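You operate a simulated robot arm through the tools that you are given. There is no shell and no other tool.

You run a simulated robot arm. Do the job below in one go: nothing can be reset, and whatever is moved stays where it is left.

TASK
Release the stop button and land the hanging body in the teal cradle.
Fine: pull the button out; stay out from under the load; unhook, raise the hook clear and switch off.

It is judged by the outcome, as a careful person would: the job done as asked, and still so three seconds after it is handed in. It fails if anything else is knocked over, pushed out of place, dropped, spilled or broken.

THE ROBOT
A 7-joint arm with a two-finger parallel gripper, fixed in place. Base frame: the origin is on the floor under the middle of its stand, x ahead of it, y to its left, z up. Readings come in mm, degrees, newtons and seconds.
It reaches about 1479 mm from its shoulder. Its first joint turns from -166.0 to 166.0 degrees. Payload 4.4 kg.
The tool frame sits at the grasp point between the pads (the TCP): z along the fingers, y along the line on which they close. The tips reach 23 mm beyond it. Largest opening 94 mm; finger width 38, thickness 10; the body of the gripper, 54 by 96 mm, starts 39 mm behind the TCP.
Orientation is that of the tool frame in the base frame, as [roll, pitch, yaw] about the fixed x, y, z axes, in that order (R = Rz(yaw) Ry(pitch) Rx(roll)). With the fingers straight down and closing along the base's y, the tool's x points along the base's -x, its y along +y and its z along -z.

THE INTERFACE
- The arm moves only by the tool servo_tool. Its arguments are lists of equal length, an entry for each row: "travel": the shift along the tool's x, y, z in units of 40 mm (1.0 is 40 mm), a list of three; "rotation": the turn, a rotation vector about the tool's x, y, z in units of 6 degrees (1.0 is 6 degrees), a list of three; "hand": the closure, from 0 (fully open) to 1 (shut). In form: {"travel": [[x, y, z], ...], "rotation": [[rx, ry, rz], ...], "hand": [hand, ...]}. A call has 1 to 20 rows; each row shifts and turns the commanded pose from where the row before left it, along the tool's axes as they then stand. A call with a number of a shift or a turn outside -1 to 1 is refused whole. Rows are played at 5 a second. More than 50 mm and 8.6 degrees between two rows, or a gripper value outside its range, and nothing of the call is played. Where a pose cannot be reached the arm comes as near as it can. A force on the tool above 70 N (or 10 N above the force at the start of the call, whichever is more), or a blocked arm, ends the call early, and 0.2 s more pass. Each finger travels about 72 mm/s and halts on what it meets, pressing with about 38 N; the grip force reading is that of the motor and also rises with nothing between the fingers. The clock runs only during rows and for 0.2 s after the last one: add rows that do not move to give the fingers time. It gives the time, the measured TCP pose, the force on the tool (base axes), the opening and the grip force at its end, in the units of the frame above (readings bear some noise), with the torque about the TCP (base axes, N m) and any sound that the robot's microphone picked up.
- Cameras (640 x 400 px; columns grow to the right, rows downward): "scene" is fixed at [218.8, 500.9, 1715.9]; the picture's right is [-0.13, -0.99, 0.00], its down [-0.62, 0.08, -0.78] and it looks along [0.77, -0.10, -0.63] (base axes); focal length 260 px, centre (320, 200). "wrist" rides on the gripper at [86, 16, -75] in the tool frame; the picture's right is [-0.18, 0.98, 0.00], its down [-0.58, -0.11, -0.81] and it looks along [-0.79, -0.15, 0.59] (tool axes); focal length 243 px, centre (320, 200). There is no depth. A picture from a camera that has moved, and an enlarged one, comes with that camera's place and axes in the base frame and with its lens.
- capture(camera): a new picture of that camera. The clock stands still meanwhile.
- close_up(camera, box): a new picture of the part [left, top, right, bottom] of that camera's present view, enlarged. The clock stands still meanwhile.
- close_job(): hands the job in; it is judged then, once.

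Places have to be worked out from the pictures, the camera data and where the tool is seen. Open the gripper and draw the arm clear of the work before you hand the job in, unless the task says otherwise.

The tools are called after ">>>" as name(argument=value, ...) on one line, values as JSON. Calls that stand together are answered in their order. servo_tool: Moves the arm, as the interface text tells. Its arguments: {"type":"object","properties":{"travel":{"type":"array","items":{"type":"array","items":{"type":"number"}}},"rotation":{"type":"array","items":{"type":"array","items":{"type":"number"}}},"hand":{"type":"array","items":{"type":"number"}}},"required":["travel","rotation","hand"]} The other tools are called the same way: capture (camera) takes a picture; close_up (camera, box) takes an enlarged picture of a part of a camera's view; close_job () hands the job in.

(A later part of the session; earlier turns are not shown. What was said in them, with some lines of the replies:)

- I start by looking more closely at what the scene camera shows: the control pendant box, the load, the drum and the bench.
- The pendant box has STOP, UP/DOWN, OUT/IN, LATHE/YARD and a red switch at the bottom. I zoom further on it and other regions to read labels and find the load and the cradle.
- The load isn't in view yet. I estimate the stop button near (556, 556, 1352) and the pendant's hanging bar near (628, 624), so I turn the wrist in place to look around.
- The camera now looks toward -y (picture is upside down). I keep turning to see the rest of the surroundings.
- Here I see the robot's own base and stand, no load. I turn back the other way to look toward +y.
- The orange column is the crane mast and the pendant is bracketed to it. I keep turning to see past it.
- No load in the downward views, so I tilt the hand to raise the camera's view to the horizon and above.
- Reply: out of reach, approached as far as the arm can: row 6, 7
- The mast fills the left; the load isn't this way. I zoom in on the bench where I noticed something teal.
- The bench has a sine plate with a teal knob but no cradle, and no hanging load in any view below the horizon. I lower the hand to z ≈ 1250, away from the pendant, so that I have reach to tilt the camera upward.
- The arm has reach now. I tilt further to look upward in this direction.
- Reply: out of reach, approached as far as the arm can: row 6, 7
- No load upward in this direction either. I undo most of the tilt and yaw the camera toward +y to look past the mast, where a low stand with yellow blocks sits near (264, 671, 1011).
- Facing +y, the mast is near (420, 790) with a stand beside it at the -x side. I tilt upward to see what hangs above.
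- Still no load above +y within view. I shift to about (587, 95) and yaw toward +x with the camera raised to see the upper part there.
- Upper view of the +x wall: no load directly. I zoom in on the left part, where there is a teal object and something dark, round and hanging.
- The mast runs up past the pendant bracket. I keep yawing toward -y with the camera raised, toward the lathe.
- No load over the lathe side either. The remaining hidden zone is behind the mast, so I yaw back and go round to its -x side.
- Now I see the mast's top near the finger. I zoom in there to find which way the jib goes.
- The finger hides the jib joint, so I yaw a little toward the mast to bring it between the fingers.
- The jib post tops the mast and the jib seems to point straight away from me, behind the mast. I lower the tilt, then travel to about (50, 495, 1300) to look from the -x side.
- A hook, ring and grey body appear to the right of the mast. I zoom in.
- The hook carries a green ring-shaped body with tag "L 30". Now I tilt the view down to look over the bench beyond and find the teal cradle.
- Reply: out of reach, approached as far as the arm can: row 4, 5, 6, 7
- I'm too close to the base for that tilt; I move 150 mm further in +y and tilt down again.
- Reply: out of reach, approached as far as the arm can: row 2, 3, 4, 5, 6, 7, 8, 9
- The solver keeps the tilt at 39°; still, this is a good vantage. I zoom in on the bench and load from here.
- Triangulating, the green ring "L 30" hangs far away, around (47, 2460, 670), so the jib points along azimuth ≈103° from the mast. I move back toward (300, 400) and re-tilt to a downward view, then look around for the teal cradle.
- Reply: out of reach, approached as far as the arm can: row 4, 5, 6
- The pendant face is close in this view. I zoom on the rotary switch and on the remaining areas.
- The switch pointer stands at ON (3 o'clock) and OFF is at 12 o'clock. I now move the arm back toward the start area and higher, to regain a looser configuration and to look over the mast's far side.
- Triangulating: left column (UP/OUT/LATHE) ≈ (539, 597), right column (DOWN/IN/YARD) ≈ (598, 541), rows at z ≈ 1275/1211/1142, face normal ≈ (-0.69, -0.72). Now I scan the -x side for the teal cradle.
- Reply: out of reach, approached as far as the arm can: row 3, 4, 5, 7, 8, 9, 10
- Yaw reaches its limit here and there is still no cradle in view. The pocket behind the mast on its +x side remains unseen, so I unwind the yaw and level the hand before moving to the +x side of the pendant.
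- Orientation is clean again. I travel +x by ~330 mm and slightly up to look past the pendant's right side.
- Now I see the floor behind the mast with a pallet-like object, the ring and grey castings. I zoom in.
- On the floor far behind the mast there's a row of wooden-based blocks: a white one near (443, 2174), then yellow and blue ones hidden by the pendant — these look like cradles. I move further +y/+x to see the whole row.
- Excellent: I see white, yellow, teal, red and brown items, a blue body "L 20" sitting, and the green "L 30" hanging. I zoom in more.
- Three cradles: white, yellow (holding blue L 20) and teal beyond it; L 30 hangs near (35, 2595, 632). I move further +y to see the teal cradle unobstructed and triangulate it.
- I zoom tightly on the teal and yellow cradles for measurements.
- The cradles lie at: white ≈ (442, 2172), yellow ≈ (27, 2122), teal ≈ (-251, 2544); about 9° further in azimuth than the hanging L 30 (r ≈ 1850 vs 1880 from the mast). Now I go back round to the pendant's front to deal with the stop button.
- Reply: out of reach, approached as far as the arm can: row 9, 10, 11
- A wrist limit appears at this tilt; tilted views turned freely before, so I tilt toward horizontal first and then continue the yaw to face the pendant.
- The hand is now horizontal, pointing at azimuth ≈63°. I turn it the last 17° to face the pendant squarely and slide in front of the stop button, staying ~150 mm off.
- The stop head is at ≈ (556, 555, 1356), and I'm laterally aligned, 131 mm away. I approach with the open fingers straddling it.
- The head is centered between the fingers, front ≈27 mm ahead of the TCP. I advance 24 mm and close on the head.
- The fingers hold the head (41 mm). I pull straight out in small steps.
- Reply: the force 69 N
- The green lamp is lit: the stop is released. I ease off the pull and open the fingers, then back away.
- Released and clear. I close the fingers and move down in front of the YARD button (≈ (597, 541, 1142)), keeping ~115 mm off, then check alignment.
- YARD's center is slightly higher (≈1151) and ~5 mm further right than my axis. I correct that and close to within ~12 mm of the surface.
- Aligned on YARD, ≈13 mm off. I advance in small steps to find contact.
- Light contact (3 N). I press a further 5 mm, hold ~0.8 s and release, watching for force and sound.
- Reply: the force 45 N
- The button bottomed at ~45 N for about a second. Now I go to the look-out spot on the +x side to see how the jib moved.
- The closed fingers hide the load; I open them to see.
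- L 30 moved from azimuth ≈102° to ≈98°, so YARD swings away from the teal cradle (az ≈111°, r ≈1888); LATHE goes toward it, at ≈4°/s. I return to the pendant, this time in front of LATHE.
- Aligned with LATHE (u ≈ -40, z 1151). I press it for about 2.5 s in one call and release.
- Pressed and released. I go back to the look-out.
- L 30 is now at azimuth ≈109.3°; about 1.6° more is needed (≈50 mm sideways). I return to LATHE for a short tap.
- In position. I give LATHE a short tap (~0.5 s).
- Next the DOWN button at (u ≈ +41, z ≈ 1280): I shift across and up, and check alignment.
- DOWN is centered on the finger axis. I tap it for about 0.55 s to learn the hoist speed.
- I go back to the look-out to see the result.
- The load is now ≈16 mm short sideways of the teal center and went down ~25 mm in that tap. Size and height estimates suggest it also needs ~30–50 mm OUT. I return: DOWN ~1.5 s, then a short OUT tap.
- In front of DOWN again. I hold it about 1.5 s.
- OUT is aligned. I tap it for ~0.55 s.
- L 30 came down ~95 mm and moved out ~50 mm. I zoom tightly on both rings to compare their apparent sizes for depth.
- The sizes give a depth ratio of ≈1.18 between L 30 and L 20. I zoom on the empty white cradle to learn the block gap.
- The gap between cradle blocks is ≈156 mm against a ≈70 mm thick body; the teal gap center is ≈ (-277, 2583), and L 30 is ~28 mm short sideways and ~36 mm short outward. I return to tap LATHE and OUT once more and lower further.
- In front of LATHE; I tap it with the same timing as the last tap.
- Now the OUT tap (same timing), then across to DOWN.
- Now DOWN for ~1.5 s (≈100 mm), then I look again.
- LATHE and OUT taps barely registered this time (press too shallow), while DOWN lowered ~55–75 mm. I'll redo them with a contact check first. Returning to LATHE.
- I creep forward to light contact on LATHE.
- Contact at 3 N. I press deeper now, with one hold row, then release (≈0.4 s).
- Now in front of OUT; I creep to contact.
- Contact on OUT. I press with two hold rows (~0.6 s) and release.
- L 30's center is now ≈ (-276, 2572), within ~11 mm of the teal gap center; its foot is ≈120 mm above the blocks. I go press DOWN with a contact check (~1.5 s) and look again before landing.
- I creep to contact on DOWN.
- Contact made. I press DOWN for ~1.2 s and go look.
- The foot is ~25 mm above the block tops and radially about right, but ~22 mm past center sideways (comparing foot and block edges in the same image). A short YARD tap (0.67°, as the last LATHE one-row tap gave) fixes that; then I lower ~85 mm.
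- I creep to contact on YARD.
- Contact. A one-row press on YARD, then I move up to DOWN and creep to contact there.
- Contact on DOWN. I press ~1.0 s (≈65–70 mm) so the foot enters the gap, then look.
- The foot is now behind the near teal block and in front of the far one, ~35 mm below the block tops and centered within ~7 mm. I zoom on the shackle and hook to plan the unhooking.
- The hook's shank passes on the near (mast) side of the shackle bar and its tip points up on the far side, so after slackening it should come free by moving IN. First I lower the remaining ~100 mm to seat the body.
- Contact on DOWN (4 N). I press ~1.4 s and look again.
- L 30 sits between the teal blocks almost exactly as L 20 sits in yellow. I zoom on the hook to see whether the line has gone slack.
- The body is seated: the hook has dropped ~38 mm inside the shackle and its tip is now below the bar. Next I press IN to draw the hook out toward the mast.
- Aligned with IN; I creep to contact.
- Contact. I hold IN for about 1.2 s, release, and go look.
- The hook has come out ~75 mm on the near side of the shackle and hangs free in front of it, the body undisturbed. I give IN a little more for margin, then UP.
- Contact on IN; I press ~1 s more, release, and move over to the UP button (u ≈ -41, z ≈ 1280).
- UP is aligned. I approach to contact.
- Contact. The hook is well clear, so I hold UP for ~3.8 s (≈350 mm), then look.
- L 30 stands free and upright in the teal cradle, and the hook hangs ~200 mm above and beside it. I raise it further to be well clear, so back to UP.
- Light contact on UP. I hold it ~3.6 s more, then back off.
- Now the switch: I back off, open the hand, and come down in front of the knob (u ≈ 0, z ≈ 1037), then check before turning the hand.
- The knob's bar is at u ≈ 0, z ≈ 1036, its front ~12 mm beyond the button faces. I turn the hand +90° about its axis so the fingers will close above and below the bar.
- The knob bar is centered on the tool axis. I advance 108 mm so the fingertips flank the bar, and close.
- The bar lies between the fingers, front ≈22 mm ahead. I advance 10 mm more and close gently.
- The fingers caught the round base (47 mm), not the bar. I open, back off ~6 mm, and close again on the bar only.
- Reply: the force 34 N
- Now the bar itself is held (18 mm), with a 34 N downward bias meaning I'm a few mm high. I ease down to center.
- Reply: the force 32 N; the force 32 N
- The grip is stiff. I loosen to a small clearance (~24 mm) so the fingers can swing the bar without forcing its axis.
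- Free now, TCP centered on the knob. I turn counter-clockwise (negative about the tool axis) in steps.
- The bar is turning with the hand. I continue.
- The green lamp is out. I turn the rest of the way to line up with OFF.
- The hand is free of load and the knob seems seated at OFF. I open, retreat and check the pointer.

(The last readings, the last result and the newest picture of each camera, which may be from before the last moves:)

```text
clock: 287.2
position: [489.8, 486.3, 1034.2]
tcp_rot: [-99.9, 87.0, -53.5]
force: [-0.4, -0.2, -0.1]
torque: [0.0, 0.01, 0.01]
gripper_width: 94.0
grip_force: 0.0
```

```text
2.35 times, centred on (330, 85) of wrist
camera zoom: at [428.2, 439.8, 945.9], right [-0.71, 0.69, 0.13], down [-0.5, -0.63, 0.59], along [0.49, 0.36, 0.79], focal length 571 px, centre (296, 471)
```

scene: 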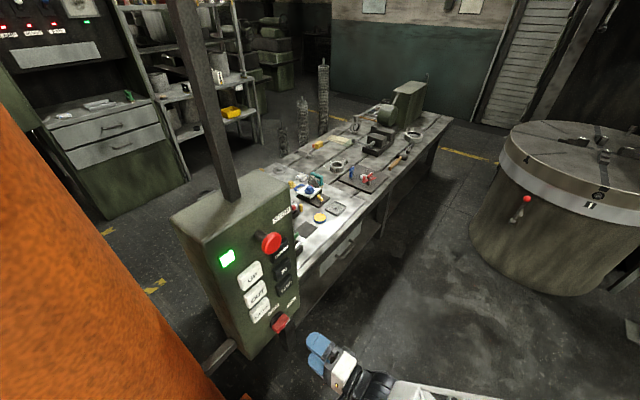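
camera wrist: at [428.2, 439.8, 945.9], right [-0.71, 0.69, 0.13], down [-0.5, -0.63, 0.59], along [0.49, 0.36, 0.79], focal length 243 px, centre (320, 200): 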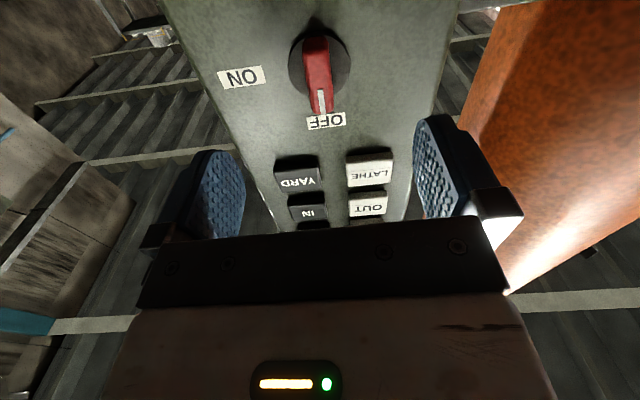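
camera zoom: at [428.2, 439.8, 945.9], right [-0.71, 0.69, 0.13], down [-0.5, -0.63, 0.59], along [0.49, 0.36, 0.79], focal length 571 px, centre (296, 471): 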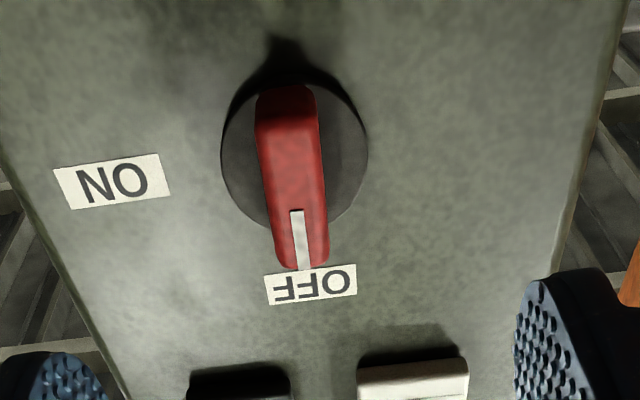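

The pointer stands at OFF and the lamp is dark. I return to the look-out for a final check of the load and hook.

>>> servo_tool(travel=[[0, 0, -0.2], [-0.68, -0.56, 0.05], [-0.68, -0.56, 0.05], [-0.68, -0.56, 0.05], [-0.68, -0.56, 0.05], [-0.68, -0.56, 0.05], [-0.68, -0.56, 0.05], [-0.68, -0.56, 0.05], [-0.68, -0.56, 0.05], [-0.68, -0.56, 0.05], [-0.68, -0.56, 0.05], [-0.68, -0.56, 0.05]], rotation=[[0, 0, 0.5], [0, 0, 0], [0, 0, 0], [0, 0, 0], [0, 0, 0], [0, 0, 0], [0, 0, 0], [0, 0, 0], [0, 0, 0], [0, 0, 0], [0, 0, 0], [0, 0, 0]], hand=[0, 0, 0, 0, 0, 0, 0, 0, 0, 0, 0, 0])

>>> servo_tool(travel=[[0, 0, 0], [0, 0, 0], [0, 0, 0], [0, 0, 0], [0, 0, 0], [0, 0, 0], [0, 0, 0], [0, 0, 0], [0, 0, 0], [0, 0, 0], [0, 0, 0]], rotation=[[-0.899, 0.887, -0.593], [-0.899, 0.887, -0.593], [-0.899, 0.887, -0.593], [-0.899, 0.887, -0.593], [-0.899, 0.887, -0.593], [-0.899, 0.887, -0.593], [-0.899, 0.887, -0.593], [-0.899, 0.887, -0.593], [-0.899, 0.887, -0.593], [-0.899, 0.887, -0.593], [-0.899, 0.887, -0.593]], hand=[0, 0, 0, 0, 0, 0, 0, 0, 0, 0, 0])

>>> servo_tool(travel=[[-0.65, -0.844, 0.056], [-0.65, -0.844, 0.056], [-0.65, -0.844, 0.056], [-0.65, -0.844, 0.056], [-0.65, -0.844, 0.056], [-0.65, -0.844, 0.056], [-0.65, -0.844, 0.056], [-0.65, -0.844, 0.056]], rotation=[[0, 0, 0], [0, 0, 0], [0, 0, 0], [0, 0, 0], [0, 0, 0], [0, 0, 0], [0, 0, 0], [0, 0, 0]], hand=[0, 0, 0, 0, 0, 0, 0, 0])

>>> capture(camera="wrist")

>>> close_up(camera="wrist", box=[330, 80, 410, 180])

>>> close_up(camera="wrist", box=[330, 140, 420, 230])

```text
clock: 289.8
position: [677.8, 327.4, 1333.8]
tcp_rot: [168.8, 89.4, -145.0]
force: [-0.8, 0.3, -0.3]
torque: [0.01, 0.02, 0.02]
gripper_width: 93.9
grip_force: 0.1
```

```text
clock: 292.2
position: [677.9, 329.0, 1333.5]
tcp_rot: [179.6, 23.0, -66.5]
force: [-0.2, 0.6, -0.2]
torque: [0.0, 0.0, 0.02]
gripper_width: 94.1
grip_force: 0.2
```

```text
clock: 294.0
position: [846.9, 619.7, 1398.2]
tcp_rot: [179.6, 23.1, -66.5]
force: [-0.3, 0.2, 1.1]
torque: [-0.03, -0.02, -0.02]
gripper_width: 94.1
grip_force: 0.1
```

```text
taken
camera wrist: at [875.5, 512.1, 1430.4], right [-0.97, -0.24, 0.08], down [0.02, 0.25, 0.97], along [-0.25, 0.94, -0.23], focal length 243 px, centre (320, 200)
```

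wrist: 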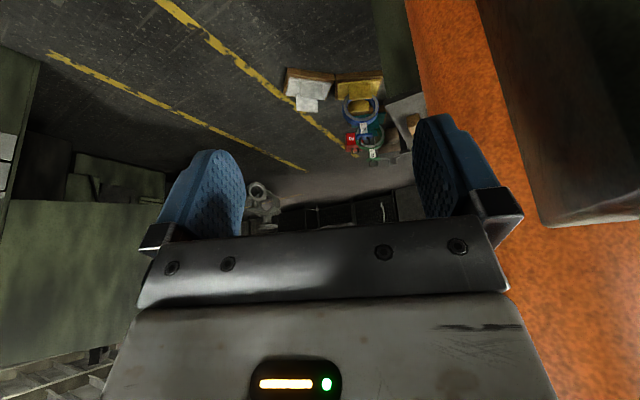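

```text
4.00 times, centred on (370, 130) of wrist
camera zoom: at [875.5, 512.1, 1430.4], right [-0.97, -0.24, 0.08], down [0.02, 0.25, 0.97], along [-0.25, 0.94, -0.23], focal length 970 px, centre (120, 480)
```

zoom: 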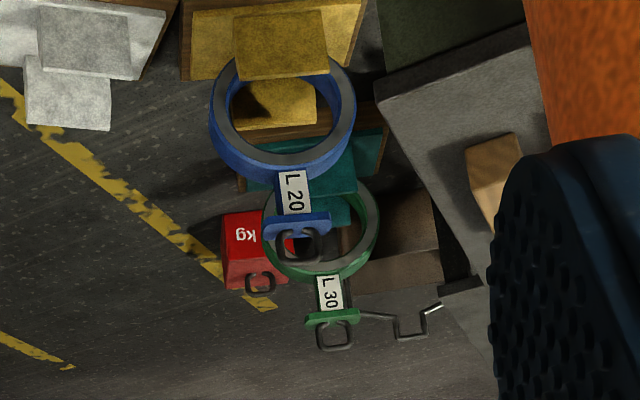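

```text
4.44 times, centred on (375, 185) of wrist
camera zoom: at [875.5, 512.1, 1430.4], right [-0.97, -0.24, 0.08], down [0.02, 0.25, 0.97], along [-0.25, 0.94, -0.23], focal length 1078 px, centre (76, 267)
```

zoom: 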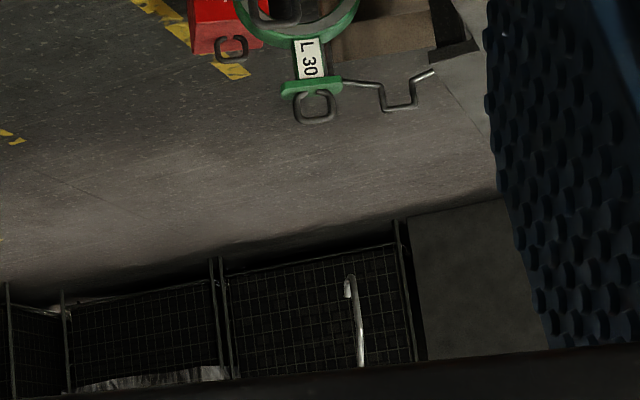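

The body stands properly in the teal cradle (same fit as L 20 in yellow), the hook is far above, and everything else is in place. I draw the arm back clear of the pendant and take one last scene picture.

>>> servo_tool(travel=[[0.65, 0.844, -0.056], [0.65, 0.844, -0.056], [0.65, 0.844, -0.056], [0.65, 0.844, -0.056], [0.65, 0.844, -0.056], [0.65, 0.844, -0.056], [0.65, 0.844, -0.056], [0.65, 0.844, -0.056], [0.5, 0.2, -0.2], [0, 0, 0]], rotation=[[0, 0, 0], [0, 0, 0], [0, 0, 0], [0, 0, 0], [0, 0, 0], [0, 0, 0], [0, 0, 0], [0, 0, 0], [0, 0, 0], [0, 0, 0]], hand=[0, 0, 0, 0, 0, 0, 0, 0, 0, 0])

>>> capture(camera="scene")

>>> close_up(camera="scene", box=[170, 170, 350, 370])

```text
clock: 296.2
position: [679.3, 303.5, 1334.6]
tcp_rot: [179.5, 23.1, -66.6]
force: [0.0, -0.6, -0.1]
torque: [0.04, 0.0, -0.02]
gripper_width: 94.0
grip_force: 0.1
```

```text
taken
```

scene: 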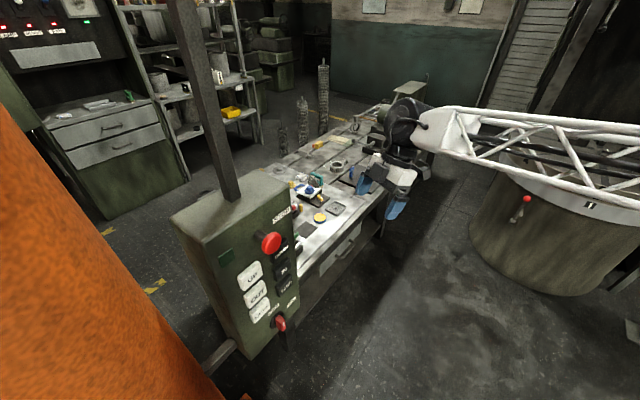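

```text
2.00 times, centred on (260, 270) of scene
camera zoom: at [218.8, 500.9, 1715.9], right [-0.13, -0.99, 0.0], down [-0.62, 0.08, -0.78], along [0.77, -0.1, -0.63], focal length 521 px, centre (440, 60)
```

zoom: 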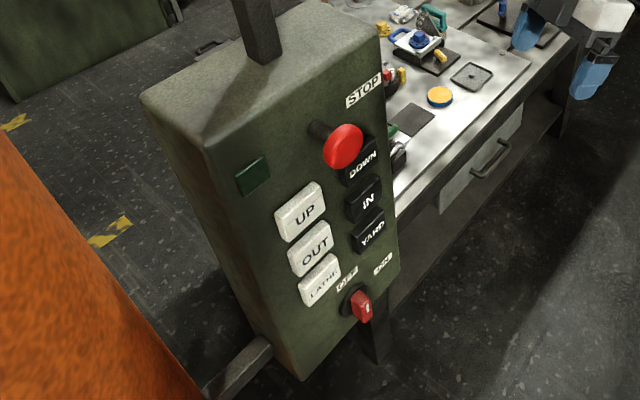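

The stop button is out, the body is in the teal cradle and unhooked, the hook is raised clear, and the switch is at OFF with the lamp dark. The hand is open and clear of the pendant, so I hand the job in.

>>> close_job()

```text
The job is handed in.
```

The job is done and handed in. The green body tagged "L 30" is sitting in the teal cradle, unhooked.

- **Stop button:** I pulled it out, and the green lamp came on.
- **Landing:** The body stands upright between the teal cradle's blocks, the same way the blue "L 20" body sits in the yellow cradle. From the wrist camera I judged it centred to within about a centimetre sideways.
- **Unhooking:** I slackened the line, drew the hook inward out of the shackle, and raised it well above and to one side of the body.
- **Switch:** The knob points to OFF and the lamp is dark.

The arm never went under the load. The last pictures show nothing else out of place: the 50 kg weight, the brown box, L 20 and the bench items are all where they were. The hand is open and clear of the pendant.

I first tried the YARD button, which swung the load about 4° away from the teal cradle. I then brought it back with LATHE and finished with short taps.
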